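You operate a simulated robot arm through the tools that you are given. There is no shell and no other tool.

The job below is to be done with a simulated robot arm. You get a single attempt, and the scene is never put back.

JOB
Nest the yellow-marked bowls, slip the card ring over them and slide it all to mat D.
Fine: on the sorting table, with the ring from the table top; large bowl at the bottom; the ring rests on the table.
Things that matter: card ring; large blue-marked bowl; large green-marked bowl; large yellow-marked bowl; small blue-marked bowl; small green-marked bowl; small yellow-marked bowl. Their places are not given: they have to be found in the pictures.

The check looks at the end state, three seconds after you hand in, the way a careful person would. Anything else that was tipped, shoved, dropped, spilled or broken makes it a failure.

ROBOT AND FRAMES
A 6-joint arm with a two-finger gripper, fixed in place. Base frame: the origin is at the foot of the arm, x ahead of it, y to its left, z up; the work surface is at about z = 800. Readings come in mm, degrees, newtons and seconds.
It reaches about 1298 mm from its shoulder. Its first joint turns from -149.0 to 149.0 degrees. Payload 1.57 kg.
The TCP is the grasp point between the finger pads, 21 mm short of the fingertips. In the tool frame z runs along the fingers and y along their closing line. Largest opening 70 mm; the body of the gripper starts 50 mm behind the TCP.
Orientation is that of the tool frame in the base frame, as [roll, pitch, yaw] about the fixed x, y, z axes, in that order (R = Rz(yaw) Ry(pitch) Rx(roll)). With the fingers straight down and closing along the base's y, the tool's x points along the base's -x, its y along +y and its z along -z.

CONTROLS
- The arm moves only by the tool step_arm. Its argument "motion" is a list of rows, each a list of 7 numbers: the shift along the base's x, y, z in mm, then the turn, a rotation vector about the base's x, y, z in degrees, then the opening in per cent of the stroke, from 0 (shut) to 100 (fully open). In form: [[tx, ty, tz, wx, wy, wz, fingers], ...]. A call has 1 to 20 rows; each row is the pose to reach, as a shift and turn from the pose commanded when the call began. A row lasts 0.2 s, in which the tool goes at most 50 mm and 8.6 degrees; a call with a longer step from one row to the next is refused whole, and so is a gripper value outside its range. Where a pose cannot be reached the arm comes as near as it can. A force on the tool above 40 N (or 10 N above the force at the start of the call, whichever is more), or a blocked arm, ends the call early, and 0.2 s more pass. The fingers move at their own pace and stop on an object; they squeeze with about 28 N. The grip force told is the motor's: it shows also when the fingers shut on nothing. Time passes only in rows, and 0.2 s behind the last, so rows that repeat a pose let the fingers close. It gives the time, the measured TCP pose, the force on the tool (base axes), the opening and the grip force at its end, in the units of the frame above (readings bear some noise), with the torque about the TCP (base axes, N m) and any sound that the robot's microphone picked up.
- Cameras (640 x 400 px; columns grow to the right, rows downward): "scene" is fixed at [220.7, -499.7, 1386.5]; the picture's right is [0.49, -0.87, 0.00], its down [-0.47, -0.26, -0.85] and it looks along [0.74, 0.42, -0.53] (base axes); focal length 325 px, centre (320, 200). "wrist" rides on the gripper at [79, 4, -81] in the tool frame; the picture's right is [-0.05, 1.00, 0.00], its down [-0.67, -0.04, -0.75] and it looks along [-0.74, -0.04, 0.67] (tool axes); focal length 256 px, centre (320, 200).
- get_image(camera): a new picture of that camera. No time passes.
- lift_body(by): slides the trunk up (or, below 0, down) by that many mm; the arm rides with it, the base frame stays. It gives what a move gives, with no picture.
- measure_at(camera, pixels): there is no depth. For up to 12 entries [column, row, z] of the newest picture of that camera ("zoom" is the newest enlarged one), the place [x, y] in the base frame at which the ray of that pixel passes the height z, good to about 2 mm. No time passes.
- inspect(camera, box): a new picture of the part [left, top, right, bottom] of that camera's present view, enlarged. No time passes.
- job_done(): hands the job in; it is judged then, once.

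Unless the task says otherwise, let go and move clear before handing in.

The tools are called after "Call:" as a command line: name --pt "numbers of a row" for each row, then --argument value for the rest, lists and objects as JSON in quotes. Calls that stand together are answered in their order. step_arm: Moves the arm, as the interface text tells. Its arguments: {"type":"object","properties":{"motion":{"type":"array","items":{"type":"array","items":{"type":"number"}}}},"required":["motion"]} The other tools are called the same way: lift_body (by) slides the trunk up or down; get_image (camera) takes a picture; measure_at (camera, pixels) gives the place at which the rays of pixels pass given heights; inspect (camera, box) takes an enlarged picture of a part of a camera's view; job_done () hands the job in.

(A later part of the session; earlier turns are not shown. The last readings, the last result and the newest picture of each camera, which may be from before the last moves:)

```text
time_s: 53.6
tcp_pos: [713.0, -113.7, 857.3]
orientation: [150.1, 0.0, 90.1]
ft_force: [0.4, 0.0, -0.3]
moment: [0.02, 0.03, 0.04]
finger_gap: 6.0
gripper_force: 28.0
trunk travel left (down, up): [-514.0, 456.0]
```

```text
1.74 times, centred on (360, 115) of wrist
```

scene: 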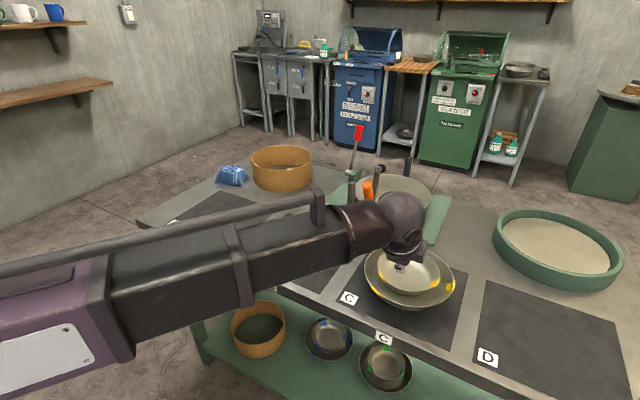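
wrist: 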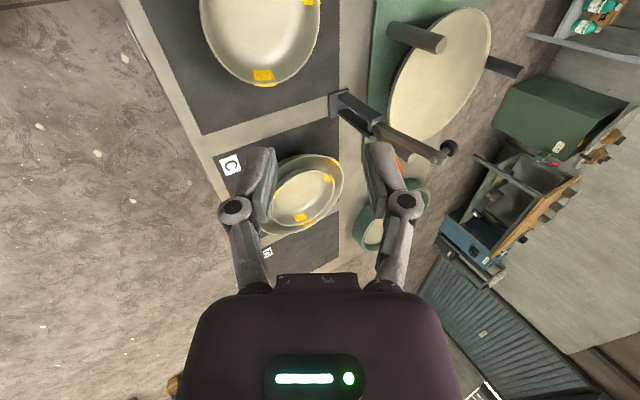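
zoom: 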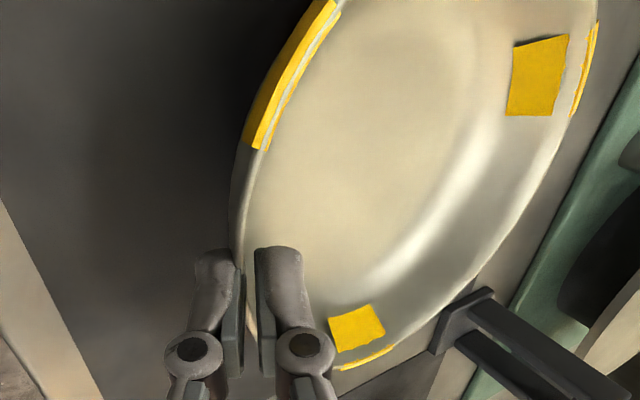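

The bowl is levelling out on the mat as it comes down. I'll lower the last 5 mm and open the fingers.

Call:
lift_body --by -5

Call:
step_arm --pt "0 0 0 0 0 0 15" --pt "0 0 0 0 0 0 30" --pt "0 0 0 0 0 0 45" --pt "0 0 0 0 0 0 60" --pt "0 0 0 0 0 0 60"

Call:
inspect --camera "wrist" --box '[200, 0, 520, 230]'

Call:
inspect --camera "scene" --box '[240, 180, 352, 260]'

```text
time_s: 54.2
tcp_pos: [712.9, -114.2, 852.6]
orientation: [150.1, -0.1, 90.1]
ft_force: [-2.0, 0.3, 3.9]
moment: [0.17, -0.06, 0.03]
finger_gap: 5.9
gripper_force: 28.2
trunk travel left (down, up): [-509.0, 461.0]
```

```text
time_s: 55.4
tcp_pos: [712.6, -113.9, 852.9]
orientation: [150.1, -0.1, 90.1]
ft_force: [-1.3, 0.5, -0.3]
moment: [-0.05, 0.02, -0.01]
finger_gap: 41.8
gripper_force: 0.2
trunk travel left (down, up): [-509.0, 461.0]
```

```text
1.74 times, centred on (360, 115) of wrist
```

zoom: 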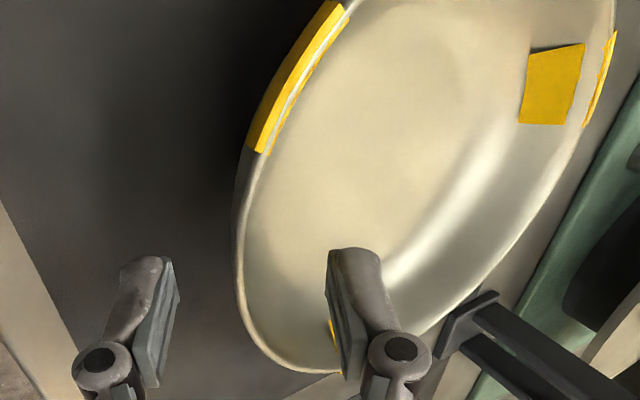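

```text
5.00 times, centred on (296, 220) of scene
```

zoom: 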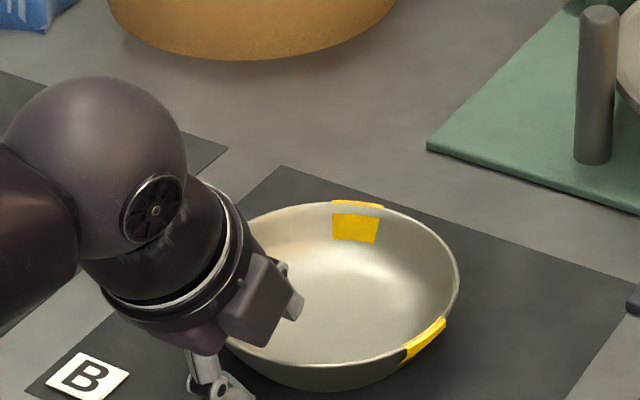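

The bowl is level on mat B again. I'll go about 4 mm deeper (TCP z≈848.4, about 17 mm of pad on the wall), nudge 1 mm outward, and grip again.

Call:
step_arm --pt "-1 0 0 0 0 0 60" --pt "-1 0 0 0 0 0 60"

Call:
lift_body --by -4.5

Call:
step_arm --pt "0 0 0 0 0 0 30" --pt "0 0 0 0 0 0 10" --pt "0 0 0 0 0 0 0" --pt "0 0 0 0 0 0 0" --pt "0 0 0 0 0 0 0" --pt "0 0 0 0 0 0 0"

Call:
inspect --camera "wrist" --box '[200, 0, 520, 230]'

Call:
lift_body --by 25

Call:
inspect --camera "wrist" --box '[200, 0, 520, 230]'

```text
time_s: 56.0
tcp_pos: [712.1, -114.3, 852.5]
orientation: [150.1, 0.1, 90.1]
ft_force: [-0.5, -0.2, -0.2]
moment: [-0.01, -0.01, -0.02]
finger_gap: 41.9
gripper_force: 0.1
trunk travel left (down, up): [-509.0, 461.0]
```

```text
time_s: 56.5
tcp_pos: [711.2, -114.9, 848.3]
orientation: [150.1, 0.0, 90.1]
ft_force: [0.0, 0.0, -0.2]
moment: [0.01, 0.05, -0.02]
finger_gap: 42.1
gripper_force: 0.0
trunk travel left (down, up): [-504.0, 466.0]
```

```text
time_s: 57.9
tcp_pos: [712.0, -114.5, 848.2]
orientation: [150.0, 0.0, 90.1]
ft_force: [2.8, 0.2, 6.6]
moment: [0.09, -0.26, -0.03]
finger_gap: 5.9
gripper_force: 27.6
trunk travel left (down, up): [-504.0, 466.0]
```

```text
1.74 times, centred on (360, 115) of wrist
```

zoom: 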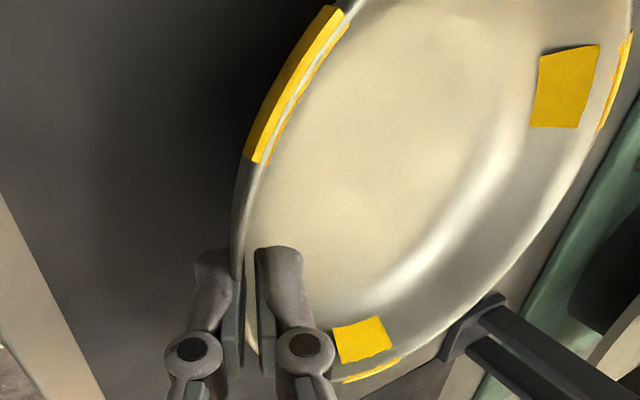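

```text
time_s: 58.6
tcp_pos: [711.7, -115.0, 874.0]
orientation: [150.1, 0.0, 90.1]
ft_force: [-0.1, 0.3, -1.3]
moment: [-0.03, 0.07, 0.01]
finger_gap: 6.0
gripper_force: 27.6
trunk travel left (down, up): [-529.0, 441.0]
```

```text
1.74 times, centred on (360, 115) of wrist
```

zoom: 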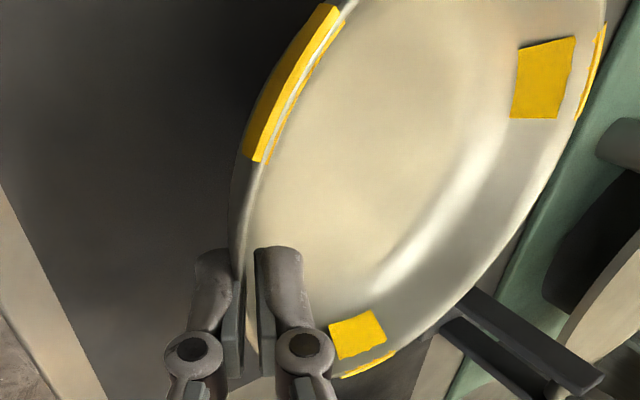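

Sag is now only about 14 px, similar to bowl A. I'll raise to carrying height and check for creep.

Call:
lift_body --by 226

Call:
inspect --camera "wrist" --box '[200, 0, 520, 230]'

Call:
inspect --camera "scene" --box '[355, 235, 467, 315]'

Call:
measure_at --camera "zoom" --pixels '[[151, 160, 860], [165, 105, 860], [210, 75, 860], [300, 68, 860], [390, 98, 860], [445, 150, 860], [462, 200, 860], [430, 262, 860], [350, 282, 860], [250, 262, 860], [190, 228, 860]]'

```text
time_s: 61.0
tcp_pos: [712.2, -113.6, 1099.9]
orientation: [150.2, 0.1, 90.2]
ft_force: [0.0, -0.1, -0.8]
moment: [0.02, 0.06, -0.01]
finger_gap: 5.8
gripper_force: 27.8
trunk travel left (down, up): [-755.0, 215.0]
```

```text
1.74 times, centred on (360, 115) of wrist
```

zoom: 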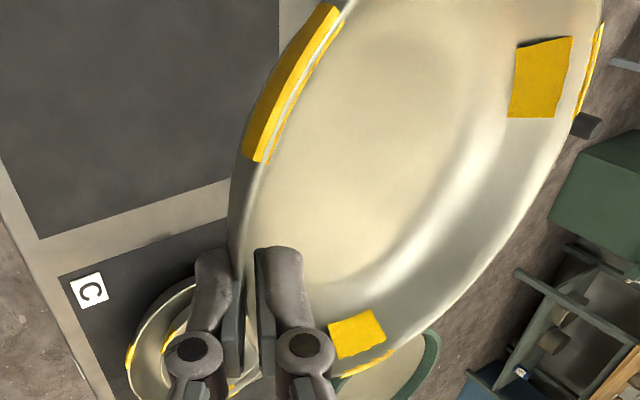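

```text
5.00 times, centred on (411, 275) of scene
```

zoom: 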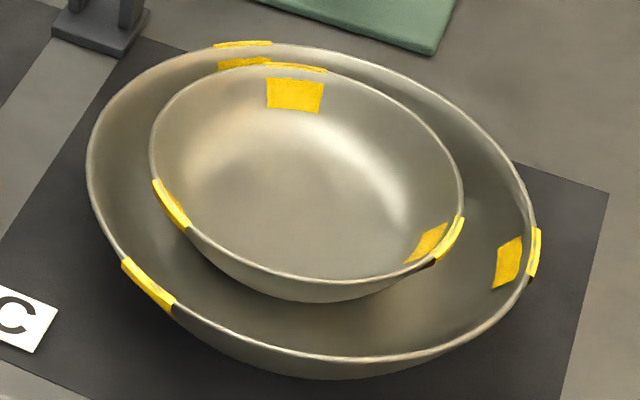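

```text
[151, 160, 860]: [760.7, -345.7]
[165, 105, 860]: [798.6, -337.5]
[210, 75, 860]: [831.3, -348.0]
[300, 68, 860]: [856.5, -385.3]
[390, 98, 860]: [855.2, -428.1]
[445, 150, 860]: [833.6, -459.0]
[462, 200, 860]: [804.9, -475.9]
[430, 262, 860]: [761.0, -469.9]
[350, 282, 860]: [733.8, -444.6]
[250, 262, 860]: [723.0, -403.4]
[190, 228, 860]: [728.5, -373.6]
```

No real creep now. The nested bowl's rim fits centre (790,-407) at z≈860. I'll carry bowl B over it to TCP (721.7,-407.5).

Call:
step_arm --pt "0 -15 0 0 0 0 0" --pt "1 -45 0 0 0 0 0" --pt "2 -80 0 0 0 0 0" --pt "3 -115 0 0 0 0 0" --pt "4 -150 0 0 0 0 0" --pt "5 -185 0 0 0 0 0" --pt "7 -220 0 0 0 0 0" --pt "8 -250 0 0 0 0 0" --pt "9 -275 0 0 0 0 0" --pt "9.7 -293 0 0 0 0 0" --pt "9.7 -293 0 0 0 0 0"

Call:
lift_body --by -170

Call:
get_image --camera "wrist"

Call:
inspect --camera "scene" --box '[330, 180, 490, 320]'

```text
time_s: 63.4
tcp_pos: [722.0, -407.2, 1099.6]
orientation: [150.1, 0.0, 90.2]
ft_force: [-0.2, 0.3, -1.0]
moment: [0.0, 0.1, 0.04]
finger_gap: 6.1
gripper_force: 28.4
trunk travel left (down, up): [-755.0, 215.0]
```

```text
time_s: 65.3
tcp_pos: [722.3, -407.2, 929.7]
orientation: [150.2, 0.0, 90.1]
ft_force: [0.4, -0.3, -0.3]
moment: [0.03, 0.06, 0.02]
finger_gap: 5.9
gripper_force: 28.0
trunk travel left (down, up): [-585.0, 385.0]
```

```text
taken
```

wrist: 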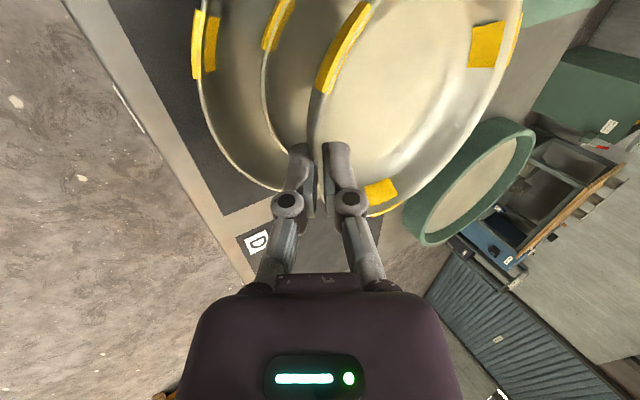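

```text
2.86 times, centred on (410, 250) of scene
```

zoom: 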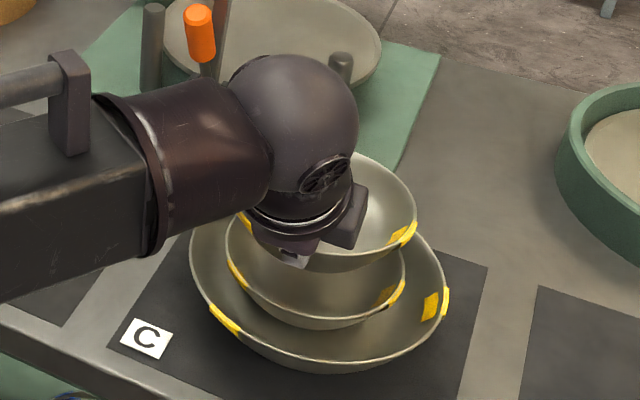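

Well lined up over the nest. Lowering 36 mm to z≈894, then small steps.

Call:
lift_body --by -36

Call:
inspect --camera "wrist" --box '[140, 0, 540, 250]'

Call:
inspect --camera "scene" --box '[340, 210, 480, 320]'

```text
time_s: 66.1
tcp_pos: [721.5, -406.2, 892.0]
orientation: [150.1, -0.1, 90.1]
ft_force: [-0.1, -0.2, -1.3]
moment: [0.01, 0.06, 0.0]
finger_gap: 6.1
gripper_force: 27.9
trunk travel left (down, up): [-549.0, 421.0]
```

```text
1.60 times, centred on (340, 125) of wrist
```

zoom: 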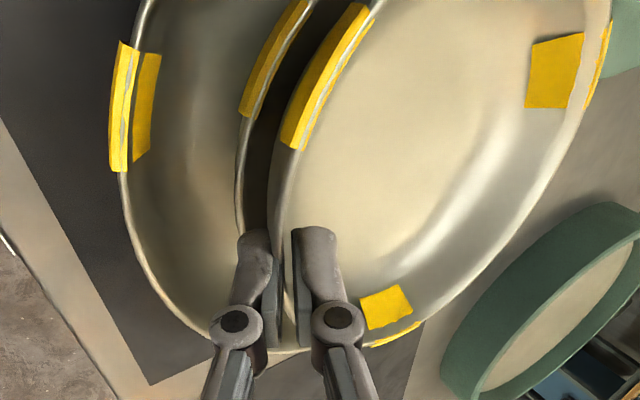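

```text
3.64 times, centred on (410, 265) of scene
```

zoom: 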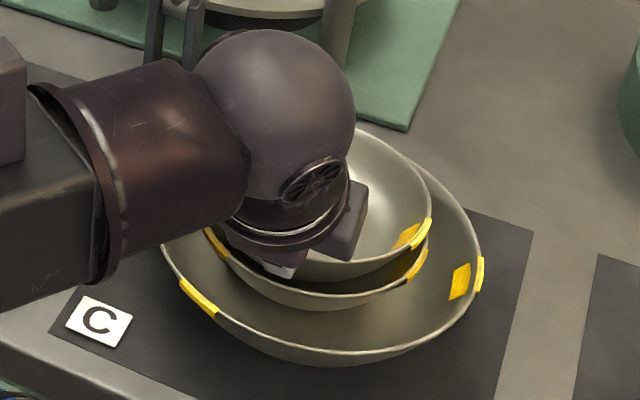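

Still free (fz≈−1.3 N). Lowering 4 mm, then 2 mm at a time, watching the force.

Call:
lift_body --by -4

Call:
lift_body --by -2

```text
time_s: 66.7
tcp_pos: [721.2, -406.3, 889.4]
orientation: [150.2, 0.0, 90.1]
ft_force: [0.2, 0.1, -1.0]
moment: [0.03, 0.08, -0.01]
finger_gap: 6.1
gripper_force: 28.1
trunk travel left (down, up): [-545.0, 425.0]
```

```text
time_s: 67.2
tcp_pos: [721.2, -407.8, 887.4]
orientation: [150.3, 0.0, 90.0]
ft_force: [-0.2, 0.7, -1.6]
moment: [0.0, 0.11, -0.02]
finger_gap: 5.9
gripper_force: 28.4
trunk travel left (down, up): [-543.0, 427.0]
```

Call:
lift_body --by -2

Call:
inspect --camera "wrist" --box '[200, 60, 400, 230]'

```text
time_s: 67.7
tcp_pos: [720.6, -406.0, 884.7]
orientation: [150.2, 0.0, 90.1]
ft_force: [-0.2, 0.4, -1.7]
moment: [0.0, 0.08, -0.01]
finger_gap: 6.2
gripper_force: 27.9
trunk travel left (down, up): [-541.0, 429.0]
```

```text
2.35 times, centred on (300, 145) of wrist
```

zoom: 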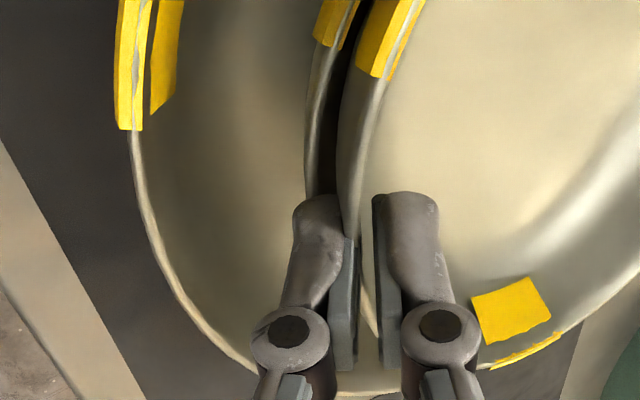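

No contact yet at z≈885. Stepping down 1.5 mm more.

Call:
lift_body --by -1.5

Call:
lift_body --by -1

```text
time_s: 68.2
tcp_pos: [721.4, -407.0, 884.3]
orientation: [150.1, -0.1, 90.1]
ft_force: [0.7, 0.0, -0.1]
moment: [-0.03, 0.04, 0.0]
finger_gap: 6.0
gripper_force: 28.1
trunk travel left (down, up): [-540.0, 430.0]
```

```text
time_s: 68.7
tcp_pos: [721.0, -406.4, 882.6]
orientation: [150.2, -0.1, 90.1]
ft_force: [-1.3, 0.1, -0.4]
moment: [0.01, -0.01, 0.0]
finger_gap: 6.0
gripper_force: 28.3
trunk travel left (down, up): [-539.0, 431.0]
```

fz and the moment have dropped toward zero (−0.4 N, 0.0), so the far edge is starting to rest. Another 1.5 mm.

Call:
lift_body --by -1.5

Call:
inspect --camera "wrist" --box '[140, 0, 540, 250]'

```text
time_s: 69.2
tcp_pos: [722.0, -407.4, 880.3]
orientation: [150.2, 0.0, 90.1]
ft_force: [-0.5, -0.8, 0.1]
moment: [0.02, -0.04, 0.02]
finger_gap: 6.2
gripper_force: 28.2
trunk travel left (down, up): [-537.0, 433.0]
```

```text
1.60 times, centred on (340, 125) of wrist
```

zoom: 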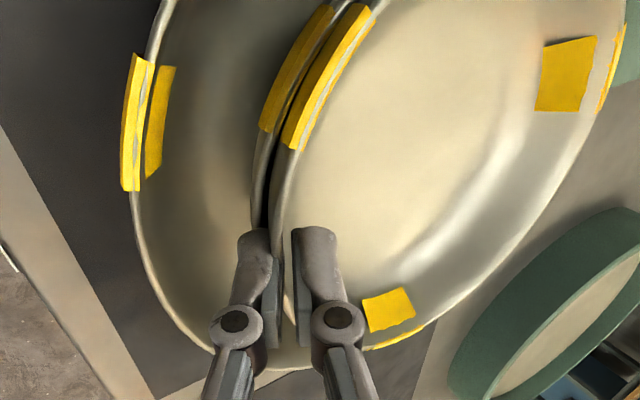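

The bowl is levelling as its far side is supported. I'll keep easing down 1 mm at a time until there is a light push.

Call:
lift_body --by -1

Call:
lift_body --by -1

```text
time_s: 69.7
tcp_pos: [721.3, -408.1, 879.7]
orientation: [150.3, 0.0, 90.1]
ft_force: [0.1, -0.3, 1.4]
moment: [0.08, -0.07, 0.05]
finger_gap: 5.8
gripper_force: 27.9
trunk travel left (down, up): [-536.0, 434.0]
```

```text
time_s: 70.2
tcp_pos: [722.1, -406.1, 879.1]
orientation: [150.0, 0.0, 90.1]
ft_force: [-0.9, -0.4, 1.2]
moment: [0.11, -0.08, 0.03]
finger_gap: 6.0
gripper_force: 27.9
trunk travel left (down, up): [-535.0, 435.0]
```

Call:
lift_body --by -1

Call:
inspect --camera "scene" --box '[340, 210, 480, 320]'

Call:
inspect --camera "wrist" --box '[200, 60, 400, 230]'

```text
time_s: 70.8
tcp_pos: [721.8, -407.9, 878.1]
orientation: [150.2, 0.0, 90.0]
ft_force: [-1.5, 0.3, 6.7]
moment: [0.22, -0.18, 0.03]
finger_gap: 6.1
gripper_force: 28.3
trunk travel left (down, up): [-534.0, 436.0]
```

```text
3.64 times, centred on (410, 265) of scene
```

zoom: 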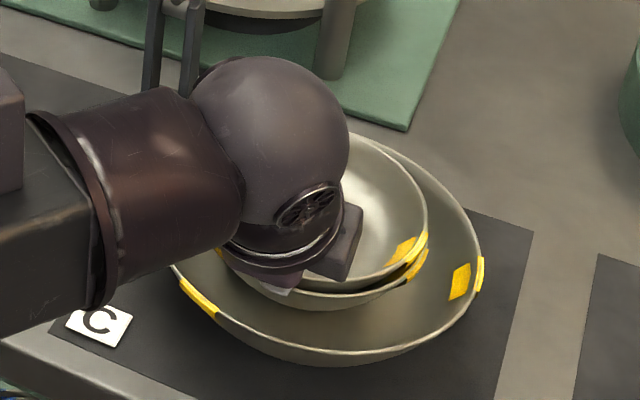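

```text
2.35 times, centred on (300, 145) of wrist
```

zoom: 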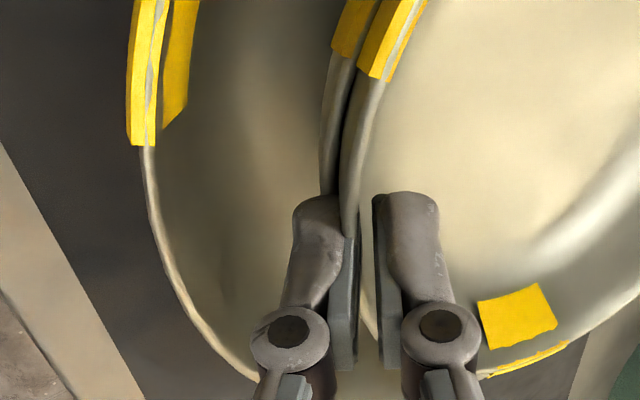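

fz=6.7 N: the bowl has seated to within about a millimetre or two. I'll back up 1 mm and release with a small opening.

Call:
lift_body --by 1

Call:
step_arm --pt "0 0 0 0 0 0 12" --pt "0 0 0 0 0 0 18" --pt "0 0 0 0 0 0 24" --pt "0 0 0 0 0 0 24" --pt "0 0 0 0 0 0 24"

Call:
inspect --camera "wrist" --box '[140, 0, 540, 250]'

Call:
inspect --camera "scene" --box '[340, 210, 480, 320]'

```text
time_s: 71.3
tcp_pos: [721.7, -407.0, 878.2]
orientation: [150.2, 0.0, 90.1]
ft_force: [-0.8, -0.6, 2.9]
moment: [0.12, -0.11, 0.0]
finger_gap: 6.0
gripper_force: 27.5
trunk travel left (down, up): [-535.0, 435.0]
```

```text
time_s: 72.5
tcp_pos: [721.2, -406.1, 878.5]
orientation: [150.1, 0.0, 90.1]
ft_force: [-0.8, 0.4, 1.0]
moment: [-0.01, -0.01, -0.01]
finger_gap: 16.9
gripper_force: 0.0
trunk travel left (down, up): [-535.0, 435.0]
```

```text
1.60 times, centred on (340, 125) of wrist
```

zoom: 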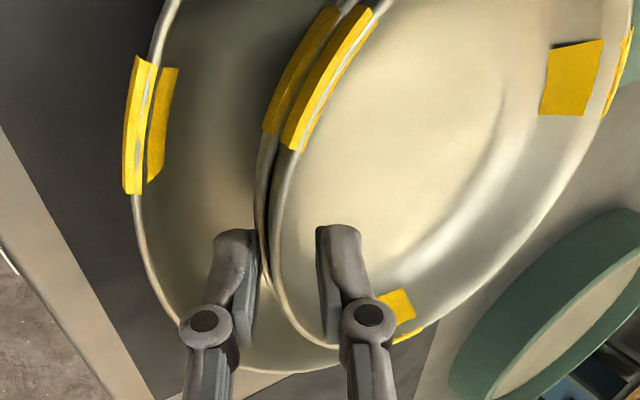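

```text
3.64 times, centred on (410, 265) of scene
```

zoom: 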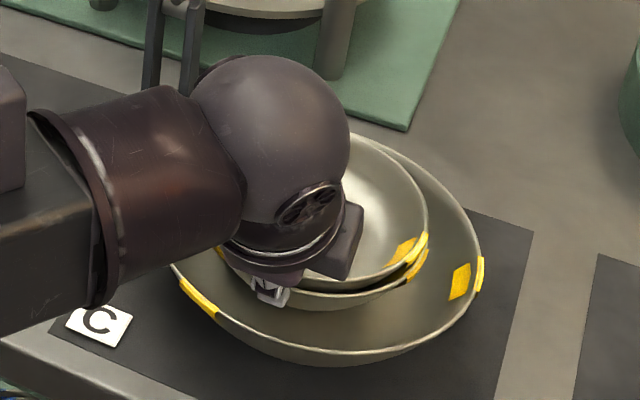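

Released with no disturbance; both small bowls are stacked. The outer fingertip sits just outside the lower small bowl's rim, so I'll move 6 mm toward −x before any lift.

Call:
step_arm --pt "-3 0 0 0 0 0 24" --pt "-6 0 0 0 0 0 24" --pt "-6 0 0 0 0 0 24"

Call:
lift_body --by 3

Call:
inspect --camera "wrist" --box '[140, 0, 540, 250]'

```text
time_s: 73.3
tcp_pos: [715.9, -406.3, 879.1]
orientation: [150.2, 0.1, 90.1]
ft_force: [0.0, -0.8, 0.6]
moment: [0.01, 0.0, 0.01]
finger_gap: 16.7
gripper_force: 0.0
trunk travel left (down, up): [-535.0, 435.0]
```

```text
time_s: 73.8
tcp_pos: [715.8, -406.4, 882.6]
orientation: [150.2, 0.0, 90.1]
ft_force: [0.2, -0.7, 0.1]
moment: [0.01, 0.02, 0.01]
finger_gap: 16.6
gripper_force: 0.2
trunk travel left (down, up): [-538.0, 432.0]
```

```text
1.60 times, centred on (340, 125) of wrist
```

zoom: 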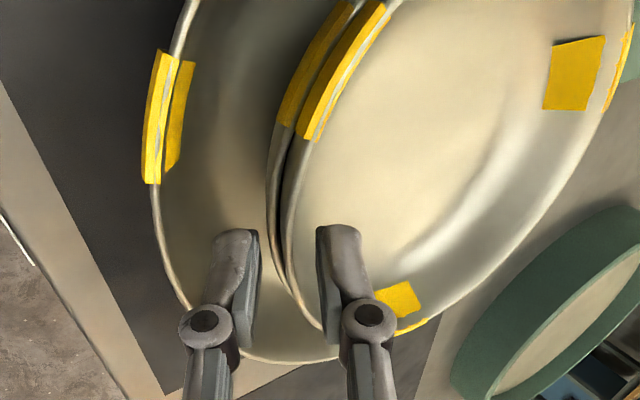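

Clear on both sides now and no force. Continuing the alternate retreat, then rising.

Call:
lift_body --by 5

Call:
step_arm --pt "-4 0 0 0 0 0 24" --pt "-4 0 0 0 0 0 24"

Call:
lift_body --by 8

Call:
step_arm --pt "-5 0 0 0 0 0 24" --pt "-5 0 0 0 0 0 24"

Call:
lift_body --by 12

Call:
inspect --camera "wrist" --box '[140, 0, 540, 250]'

```text
time_s: 74.3
tcp_pos: [715.6, -406.8, 887.3]
orientation: [150.3, 0.0, 90.0]
ft_force: [0.6, 0.3, -0.7]
moment: [0.01, 0.01, 0.04]
finger_gap: 16.3
gripper_force: 0.2
trunk travel left (down, up): [-543.0, 427.0]
```

```text
time_s: 74.9
tcp_pos: [712.1, -406.2, 886.7]
orientation: [150.1, 0.0, 90.0]
ft_force: [0.0, 0.0, -0.3]
moment: [-0.02, -0.01, -0.01]
finger_gap: 16.6
gripper_force: 0.1
trunk travel left (down, up): [-543.0, 427.0]
```

```text
time_s: 75.5
tcp_pos: [710.9, -406.3, 894.6]
orientation: [150.0, 0.0, 90.1]
ft_force: [0.0, 0.3, 0.7]
moment: [0.01, 0.02, -0.01]
finger_gap: 16.9
gripper_force: 0.1
trunk travel left (down, up): [-551.0, 419.0]
```

```text
time_s: 76.1
tcp_pos: [707.6, -406.7, 894.3]
orientation: [150.1, 0.0, 90.1]
ft_force: [0.1, -0.1, -0.1]
moment: [0.0, 0.01, 0.0]
finger_gap: 16.5
gripper_force: 0.0
trunk travel left (down, up): [-551.0, 419.0]
```

```text
time_s: 76.7
tcp_pos: [707.7, -407.0, 906.7]
orientation: [150.1, 0.0, 90.1]
ft_force: [-0.1, 0.7, -0.3]
moment: [0.02, 0.01, 0.0]
finger_gap: 17.0
gripper_force: 0.0
trunk travel left (down, up): [-563.0, 407.0]
```

```text
1.60 times, centred on (340, 125) of wrist
```

zoom: 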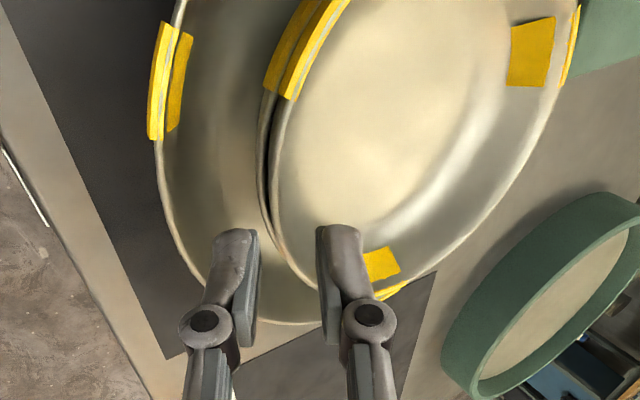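

The bowls are nested and the gripper is clear. I'll raise, then rotate the tool back and straighten it for the ring, and take a look at the nest.

Call:
lift_body --by 200

Call:
step_arm --pt "0 0 0 -3.75 0 6.5 40" --pt "0 0 0 -7.5 0 12.99 40" --pt "0 0 0 -11.25 0 19.49 40" --pt "0 0 0 -15 0 25.98 40" --pt "0 0 0 -18.75 0 32.48 40" --pt "0 0 0 -22.5 0 38.97 40" --pt "0 0 0 -26.25 0 45.47 40" --pt "0 0 0 -30 0 51.96 40" --pt "0 0 0 -33.75 0 58.46 40" --pt "0 0 0 -37.5 0 64.95 40" --pt "0 0 0 -41.25 0 71.45 40" --pt "0 0 0 -45 0 77.94 40"

Call:
step_arm --pt "10 0 -8 0 7.5 0 40" --pt "20 0 -15 0 15 0 40" --pt "30 0 -21 0 22.5 0 40" --pt "40 0 -25.5 0 30 0 40"

Call:
inspect --camera "scene" --box '[355, 235, 467, 315]'

Call:
get_image --camera "scene"

```text
time_s: 78.9
tcp_pos: [707.0, -406.5, 1108.1]
orientation: [150.1, 0.0, 90.1]
ft_force: [0.3, 0.4, -0.7]
moment: [-0.06, -0.02, -0.04]
finger_gap: 16.8
gripper_force: 0.1
trunk travel left (down, up): [-763.0, 207.0]
```

```text
time_s: 81.5
tcp_pos: [706.5, -406.3, 1107.0]
orientation: [-179.7, 30.0, -179.8]
ft_force: [0.2, 0.0, -0.5]
moment: [0.01, -0.03, 0.01]
finger_gap: 28.0
gripper_force: 0.0
trunk travel left (down, up): [-763.0, 207.0]
```

```text
time_s: 82.5
tcp_pos: [745.8, -406.5, 1080.9]
orientation: [-179.8, -0.3, -179.9]
ft_force: [0.3, -0.5, 0.2]
moment: [0.04, 0.03, 0.0]
finger_gap: 27.9
gripper_force: 0.2
trunk travel left (down, up): [-763.0, 207.0]
```

```text
5.00 times, centred on (411, 275) of scene
```

zoom: 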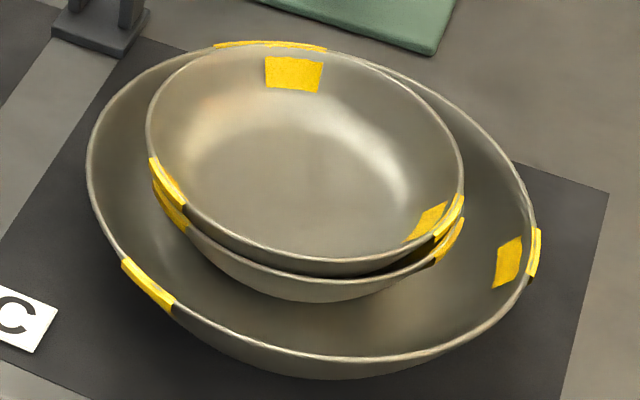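

```text
taken
```

scene: 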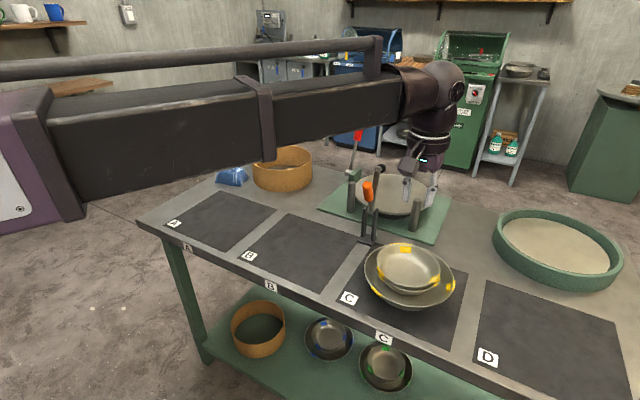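

The three bowls are nested just like the shelf examples, and the large bowl hasn't moved. I'll move at height (tips at 1060, above the 1008 handle) to a spot where the wrist camera looks straight at the ring.

Call:
step_arm --pt "0 30 0 0 0 0 40" --pt "5 70 0 0 0 0 40" --pt "10 115 0 0 0 0 40" --pt "15 160 0 0 0 0 40" --pt "20 205 0 0 0 0 40" --pt "30 250 0 0 0 0 40" --pt "45 295 0 0 0 0 40" --pt "70 335 0 0 0 0 40" --pt "95 375 0 0 0 0 40" --pt "120 410 0 0 0 0 40" --pt "140 440 0 0 0 0 40" --pt "154 456 0 0 0 0 40" --pt "154 456 0 0 0 0 40"

Call:
get_image --camera "wrist"

Call:
inspect --camera "scene" --box '[236, 135, 332, 195]'

```text
time_s: 85.3
tcp_pos: [901.2, 50.1, 1083.0]
orientation: [-179.9, -0.1, 180.0]
ft_force: [-0.6, 0.0, 0.0]
moment: [-0.01, 0.01, -0.01]
finger_gap: 28.0
gripper_force: 0.1
out of reach, approached as far as the arm can: row 7, 8
trunk travel left (down, up): [-763.0, 207.0]
```

```text
taken
```

wrist: 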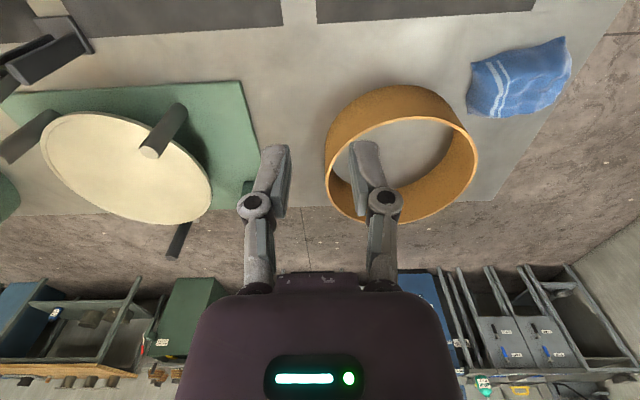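

```text
6.67 times, centred on (284, 165) of scene
```

zoom: 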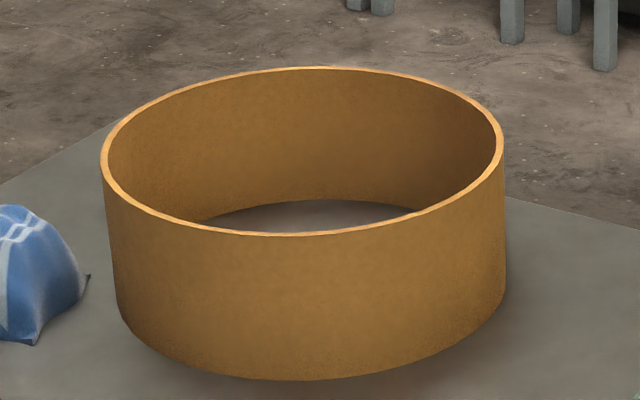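

The ring is in clear view at (326–478, 85–225). I'll enlarge it and fit the top rim.

Call:
inspect --camera "wrist" --box '[310, 75, 502, 235]'

```text
2.50 times, centred on (406, 155) of wrist
```

zoom: 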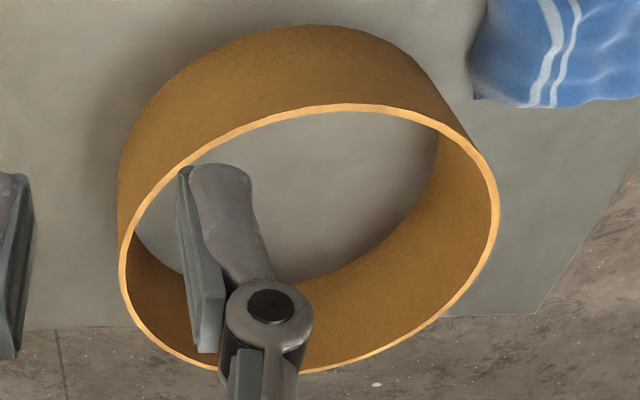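

Call:
measure_at --camera "zoom" --pixels '[[118, 270, 880], [345, 103, 880], [500, 205, 880], [310, 373, 880], [440, 318, 880], [240, 125, 880], [150, 335, 880], [440, 122, 880], [128, 270, 880], [345, 113, 880], [490, 205, 880], [310, 364, 880]]'

Call:
measure_at --camera "scene" --pixels '[[251.2, 159.8, 880], [311.4, 157.5, 880], [284, 145.1, 880], [279.5, 170.4, 880]]'

```text
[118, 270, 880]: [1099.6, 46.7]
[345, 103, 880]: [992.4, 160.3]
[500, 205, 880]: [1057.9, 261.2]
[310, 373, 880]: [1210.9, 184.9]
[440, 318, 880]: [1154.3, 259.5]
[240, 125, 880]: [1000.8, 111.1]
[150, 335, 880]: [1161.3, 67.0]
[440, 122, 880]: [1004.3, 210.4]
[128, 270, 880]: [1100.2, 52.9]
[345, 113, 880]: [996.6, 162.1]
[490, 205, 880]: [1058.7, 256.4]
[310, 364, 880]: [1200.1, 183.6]
```

```text
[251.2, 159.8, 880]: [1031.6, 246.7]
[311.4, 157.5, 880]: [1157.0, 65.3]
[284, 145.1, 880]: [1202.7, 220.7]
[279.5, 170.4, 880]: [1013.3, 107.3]
```

The ring fits centre (1101.3,159.8), outer radius about 110.5, wall about 5 mm. The bowl's 100.5 mm rim leaves around 4–5 mm of clearance, so careful centring is needed. I'll check what stands near the planned grip point (1101,52) on the ring's −y side.

Call:
measure_at --camera "wrist" --pixels '[[242, 82, 810], [262, 150, 810], [250, 190, 830], [243, 183, 850], [150, 150, 880], [182, 105, 880]]'

Call:
inspect --camera "wrist" --box '[130, 60, 340, 260]'

Call:
inspect --camera "scene" --box '[300, 110, 440, 250]'

```text
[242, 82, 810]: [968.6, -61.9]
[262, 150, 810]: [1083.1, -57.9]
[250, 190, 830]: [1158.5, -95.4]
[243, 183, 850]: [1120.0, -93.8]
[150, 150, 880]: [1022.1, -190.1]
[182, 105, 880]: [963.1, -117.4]
```

```text
2.00 times, centred on (235, 160) of wrist
```

zoom: 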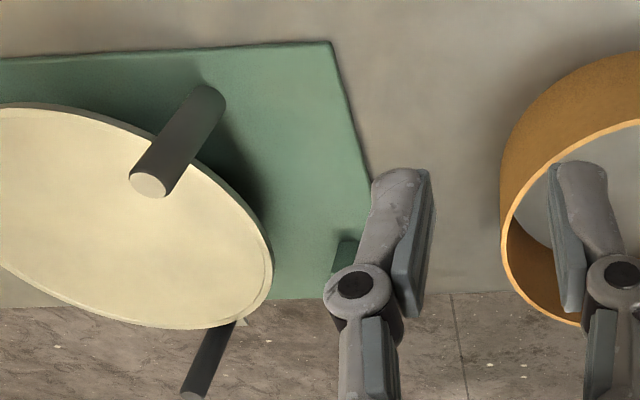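

```text
2.86 times, centred on (370, 180) of scene
```

zoom: 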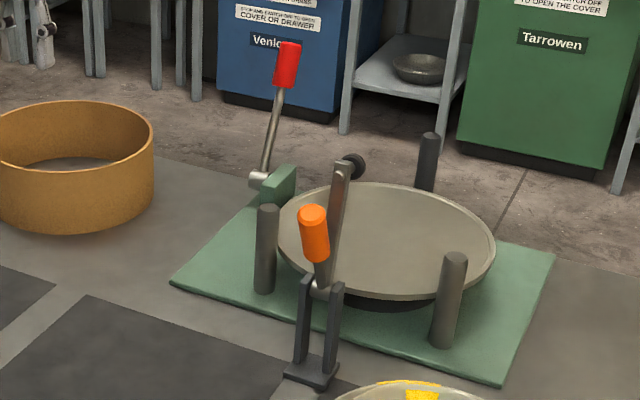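

The plate edge is at y≈−58, leaving plenty of room. I'll move over the ring's −y wall with the fingers open to 42 mm and lower to just above it.

Call:
step_arm --pt "40 0.3 0 0 0 0 60" --pt "80 0.7 0 0 0 0 60" --pt "120 1 0 0 0 0 60" --pt "160 1.3 0 0 0 0 60" --pt "190 1.6 0 0 0 0 60" --pt "200.5 1.7 0 0 0 0 60" --pt "200.5 1.7 0 0 0 0 60"

Call:
lift_body --by -165

Call:
get_image --camera "wrist"

Call:
inspect --camera "scene" --box '[220, 80, 380, 200]'

```text
time_s: 86.9
tcp_pos: [1101.0, 51.6, 1082.7]
orientation: [-179.7, 0.0, -179.9]
ft_force: [-0.1, 0.1, -0.4]
moment: [0.0, 0.0, 0.0]
finger_gap: 42.2
gripper_force: 0.0
trunk travel left (down, up): [-763.0, 207.0]
```

```text
time_s: 88.8
tcp_pos: [1101.4, 52.3, 918.1]
orientation: [-179.9, 0.0, -179.9]
ft_force: [-0.2, -0.2, -0.2]
moment: [0.0, -0.02, -0.01]
finger_gap: 42.0
gripper_force: 0.0
trunk travel left (down, up): [-598.0, 372.0]
```

```text
taken
```

wrist: 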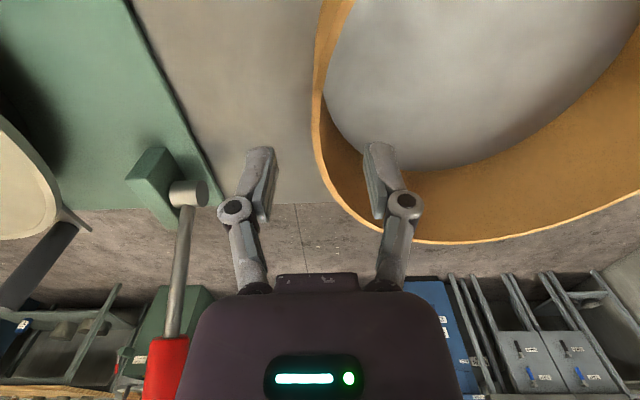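

```text
3.33 times, centred on (300, 140) of scene
```

zoom: 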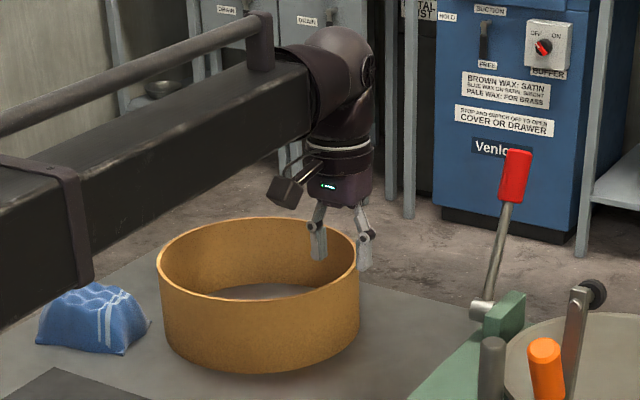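

The wall lies between the fingers in both views. I'll lower 43 mm (about 27 mm of finger on the wall) and close.

Call:
lift_body --by -43

Call:
inspect --camera "wrist" --box '[200, 60, 460, 230]'

Call:
step_arm --pt "0 0 0 0 0 0 35" --pt "0 0 0 0 0 0 15" --pt "0 0 0 0 0 0 0" --pt "0 0 0 0 0 0 0" --pt "0 0 0 0 0 0 0" --pt "0 0 0 0 0 0 0"

Call:
inspect --camera "wrist" --box '[200, 60, 460, 230]'

Call:
inspect --camera "scene" --box '[236, 125, 332, 195]'

```text
time_s: 89.6
tcp_pos: [1100.8, 52.6, 874.6]
orientation: [-179.9, 0.0, -179.9]
ft_force: [0.6, 0.2, 0.0]
moment: [0.02, 0.0, -0.01]
finger_gap: 42.3
gripper_force: 0.1
trunk travel left (down, up): [-555.0, 415.0]
```

```text
2.35 times, centred on (330, 145) of wrist
```

zoom: 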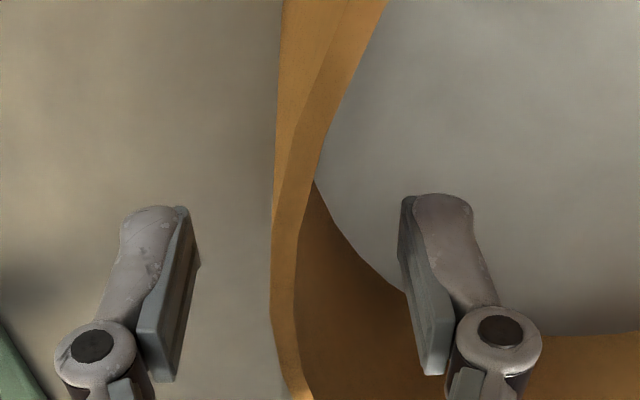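

```text
time_s: 91.0
tcp_pos: [1101.6, 52.3, 874.1]
orientation: [-179.7, 0.1, -179.9]
ft_force: [0.0, 0.2, -0.3]
moment: [0.0, 0.02, 0.0]
finger_gap: 5.9
gripper_force: 28.0
trunk travel left (down, up): [-555.0, 415.0]
```

```text
2.35 times, centred on (330, 145) of wrist
```

zoom: 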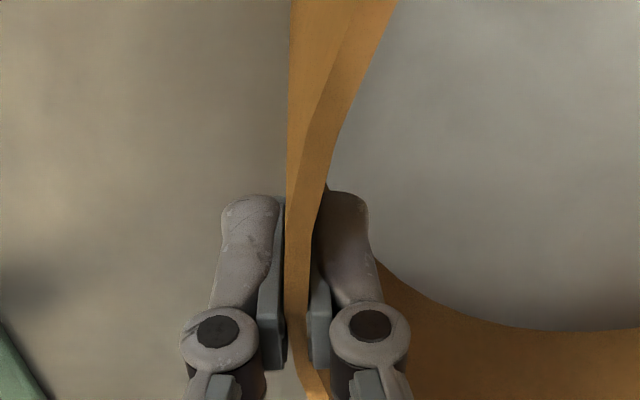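

```text
5.71 times, centred on (284, 160) of scene
```

zoom: 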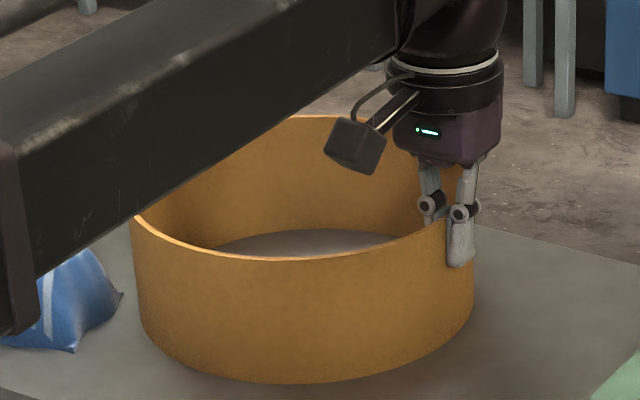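

Ring wall held: gap 5.9 mm at 28 N. Test lift of 15 mm to see the weight and any sag.

Call:
lift_body --by 15

Call:
inspect --camera "scene" --box '[236, 125, 332, 195]'

Call:
get_image --camera "wrist"

```text
time_s: 91.6
tcp_pos: [1101.5, 52.0, 888.6]
orientation: [-179.8, 0.0, -179.9]
ft_force: [-0.2, 0.0, -0.3]
moment: [-0.07, 0.01, -0.03]
finger_gap: 5.7
gripper_force: 27.6
trunk travel left (down, up): [-570.0, 400.0]
```

```text
5.71 times, centred on (284, 160) of scene
```

zoom: 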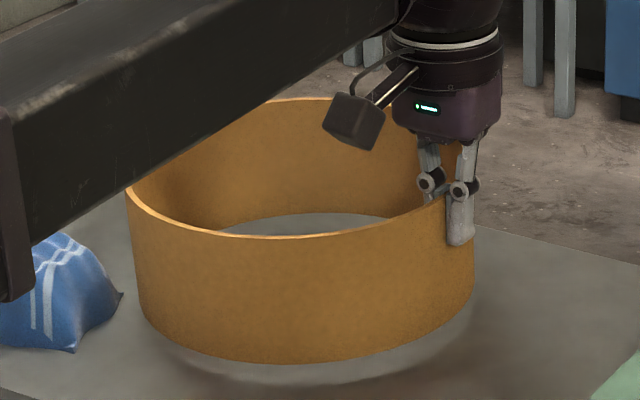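

```text
taken
```

wrist: 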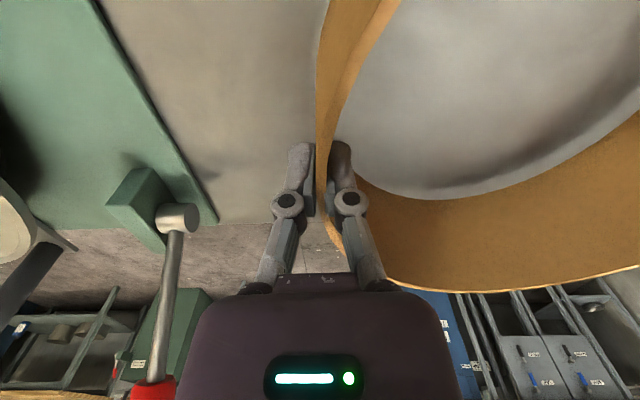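

The ring comes up level and light (about 0.7 N). I'll raise it so its bottom is above the clamp handles (TCP z≈1124, bottom ≈1050) and carry it toward mat C.

Call:
lift_body --by 235

Call:
step_arm --pt "-8 -12 0 0 0 0 0" --pt "-24 -40 0 0 0 0 0" --pt "-44 -76 0 0 0 0 0" --pt "-64 -112 0 0 0 0 0" --pt "-84 -148 0 0 0 0 0" --pt "-104 -184 0 0 0 0 0" --pt "-124 -220 0 0 0 0 0" --pt "-144 -256 0 0 0 0 0" --pt "-164 -292 0 0 0 0 0" --pt "-184 -328 0 0 0 0 0" --pt "-204 -364 0 0 0 0 0" --pt "-224 -400 0 0 0 0 0" --pt "-244 -436 0 0 0 0 0" --pt "-264 -472 0 0 0 0 0" --pt "-284 -508 0 0 0 0 0" --pt "-300 -540 0 0 0 0 0" --pt "-308 -560 0 0 0 0 0" --pt "-311.3 -568 0 0 0 0 0" --pt "-311.3 -568 0 0 0 0 0"

Call:
get_image --camera "scene"

Call:
get_image --camera "wrist"

```text
time_s: 94.1
tcp_pos: [1101.4, 51.5, 1124.2]
orientation: [-179.8, 0.0, -179.9]
ft_force: [0.7, -0.3, 0.1]
moment: [-0.07, 0.02, -0.01]
finger_gap: 6.0
gripper_force: 28.0
trunk travel left (down, up): [-805.0, 165.0]
```

```text
time_s: 98.1
tcp_pos: [790.9, -516.4, 1124.3]
orientation: [-179.9, 0.0, -179.9]
ft_force: [0.2, -0.6, -0.5]
moment: [-0.09, -0.01, -0.01]
finger_gap: 6.1
gripper_force: 27.9
trunk travel left (down, up): [-805.0, 165.0]
```

```text
taken
```

scene: 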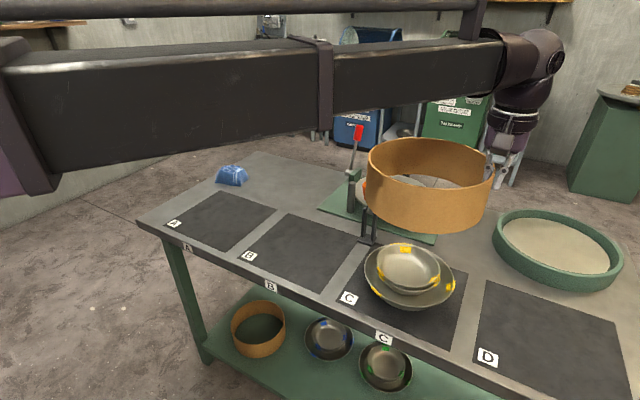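

```text
taken
```

wrist: 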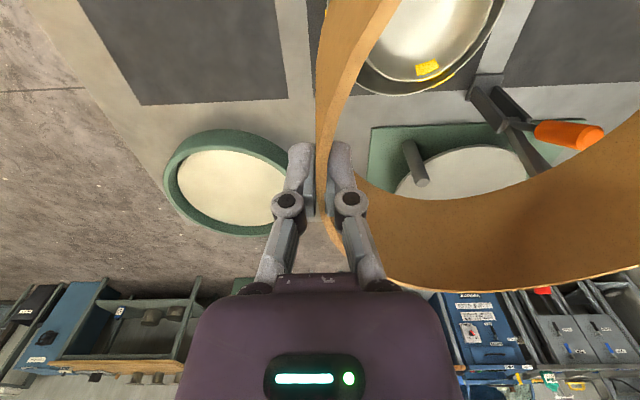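

The ring hangs level over the nest. I'll measure its top rim in the scene view to confirm its centre relative to the TCP before lowering.

Call:
inspect --camera "scene" --box '[355, 125, 505, 240]'

```text
3.48 times, centred on (430, 182) of scene
```

zoom: 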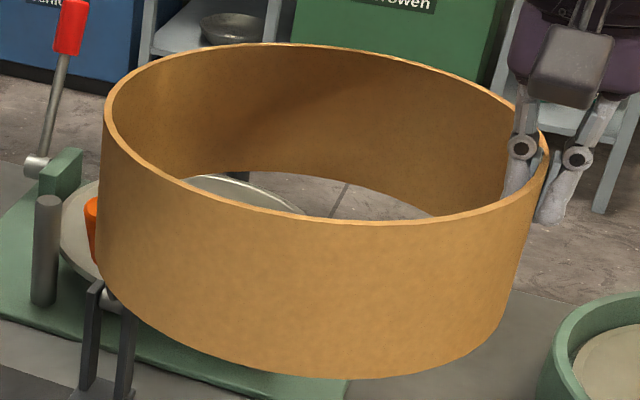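

Call:
measure_at --camera "zoom" --pixels '[[104, 110, 1131], [115, 85, 1131], [150, 60, 1131], [210, 45, 1131], [290, 43, 1131], [370, 52, 1131], [450, 76, 1131], [120, 140, 1131], [180, 180, 1131], [260, 208, 1131], [350, 223, 1131], [450, 222, 1131]]'

```text
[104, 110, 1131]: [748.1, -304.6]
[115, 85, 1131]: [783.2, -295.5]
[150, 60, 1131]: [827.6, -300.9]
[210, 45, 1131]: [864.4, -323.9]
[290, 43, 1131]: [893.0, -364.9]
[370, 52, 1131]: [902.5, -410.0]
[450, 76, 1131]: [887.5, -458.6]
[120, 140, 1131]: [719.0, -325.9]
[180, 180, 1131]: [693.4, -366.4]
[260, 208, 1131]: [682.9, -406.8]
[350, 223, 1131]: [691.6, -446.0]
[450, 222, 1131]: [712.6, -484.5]
```

By the scene camera the ring centre is (792.3,-406), versus (790.3,-408.5) from the TCP, agreeing within about 2–3 mm. I'll lower to just above the nest (ring bottom ≈898) and compare directly.

Call:
lift_body --by -152

Call:
inspect --camera "scene" --box '[340, 175, 500, 320]'

Call:
get_image --camera "wrist"

```text
time_s: 99.9
tcp_pos: [790.6, -516.2, 971.1]
orientation: [-179.9, 0.0, -179.9]
ft_force: [0.8, 0.1, -0.7]
moment: [-0.05, -0.02, 0.02]
finger_gap: 5.9
gripper_force: 27.8
trunk travel left (down, up): [-653.0, 317.0]
```

```text
2.76 times, centred on (420, 248) of scene
```

zoom: 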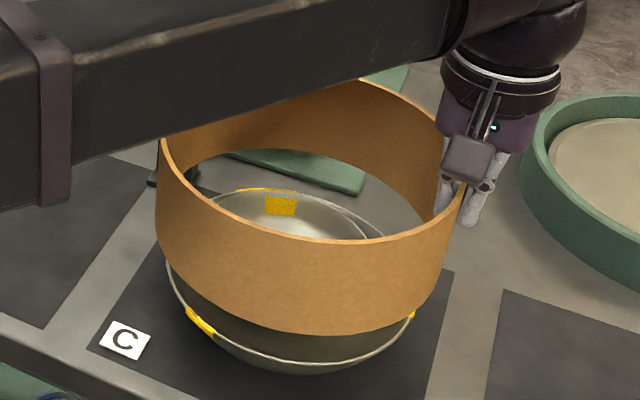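

```text
taken
```

wrist: 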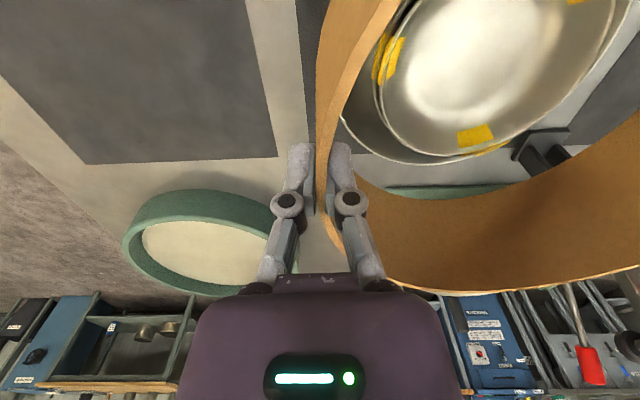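

I'll zoom on the gap between the ring's bottom edge and the large bowl's rim.

Call:
inspect --camera "scene" --box '[370, 225, 482, 305]'

```text
5.00 times, centred on (426, 265) of scene
```

zoom: 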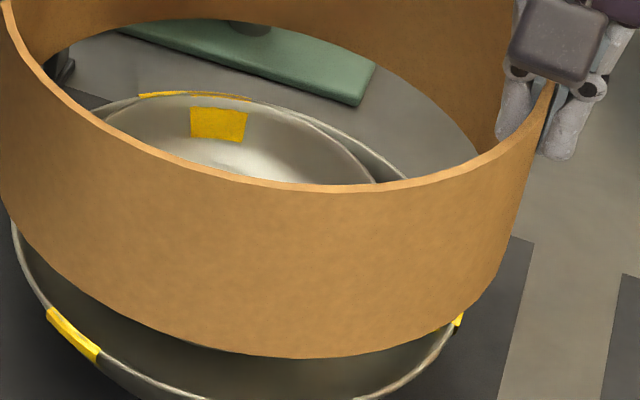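

Call:
measure_at --camera "zoom" --pixels '[[5, 205, 897], [30, 245, 897], [80, 292, 897], [150, 330, 897], [220, 350, 897], [290, 358, 897], [370, 350, 897], [440, 325, 897], [490, 285, 897], [515, 245, 897]]'

Call:
measure_at --camera "zoom" --pixels '[[12, 225, 849], [25, 275, 849], [48, 312, 849], [100, 358, 849], [150, 382, 849], [400, 382, 849], [435, 352, 849], [455, 325, 849], [85, 102, 849], [405, 178, 849], [370, 145, 849], [320, 118, 849]]'

```text
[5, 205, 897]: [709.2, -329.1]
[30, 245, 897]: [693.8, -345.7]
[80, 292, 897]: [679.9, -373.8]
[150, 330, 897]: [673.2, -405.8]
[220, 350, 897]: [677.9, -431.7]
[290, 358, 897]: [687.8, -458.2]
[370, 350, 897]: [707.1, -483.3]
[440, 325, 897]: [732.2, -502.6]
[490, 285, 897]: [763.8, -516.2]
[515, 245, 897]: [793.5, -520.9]
```

```text
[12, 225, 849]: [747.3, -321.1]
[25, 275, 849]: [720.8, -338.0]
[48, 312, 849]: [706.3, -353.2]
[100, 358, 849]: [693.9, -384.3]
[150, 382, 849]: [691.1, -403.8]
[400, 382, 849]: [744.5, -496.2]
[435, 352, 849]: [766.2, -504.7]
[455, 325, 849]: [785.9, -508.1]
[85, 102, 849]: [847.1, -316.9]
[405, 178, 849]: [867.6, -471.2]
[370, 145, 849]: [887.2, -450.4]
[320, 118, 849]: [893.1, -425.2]
```

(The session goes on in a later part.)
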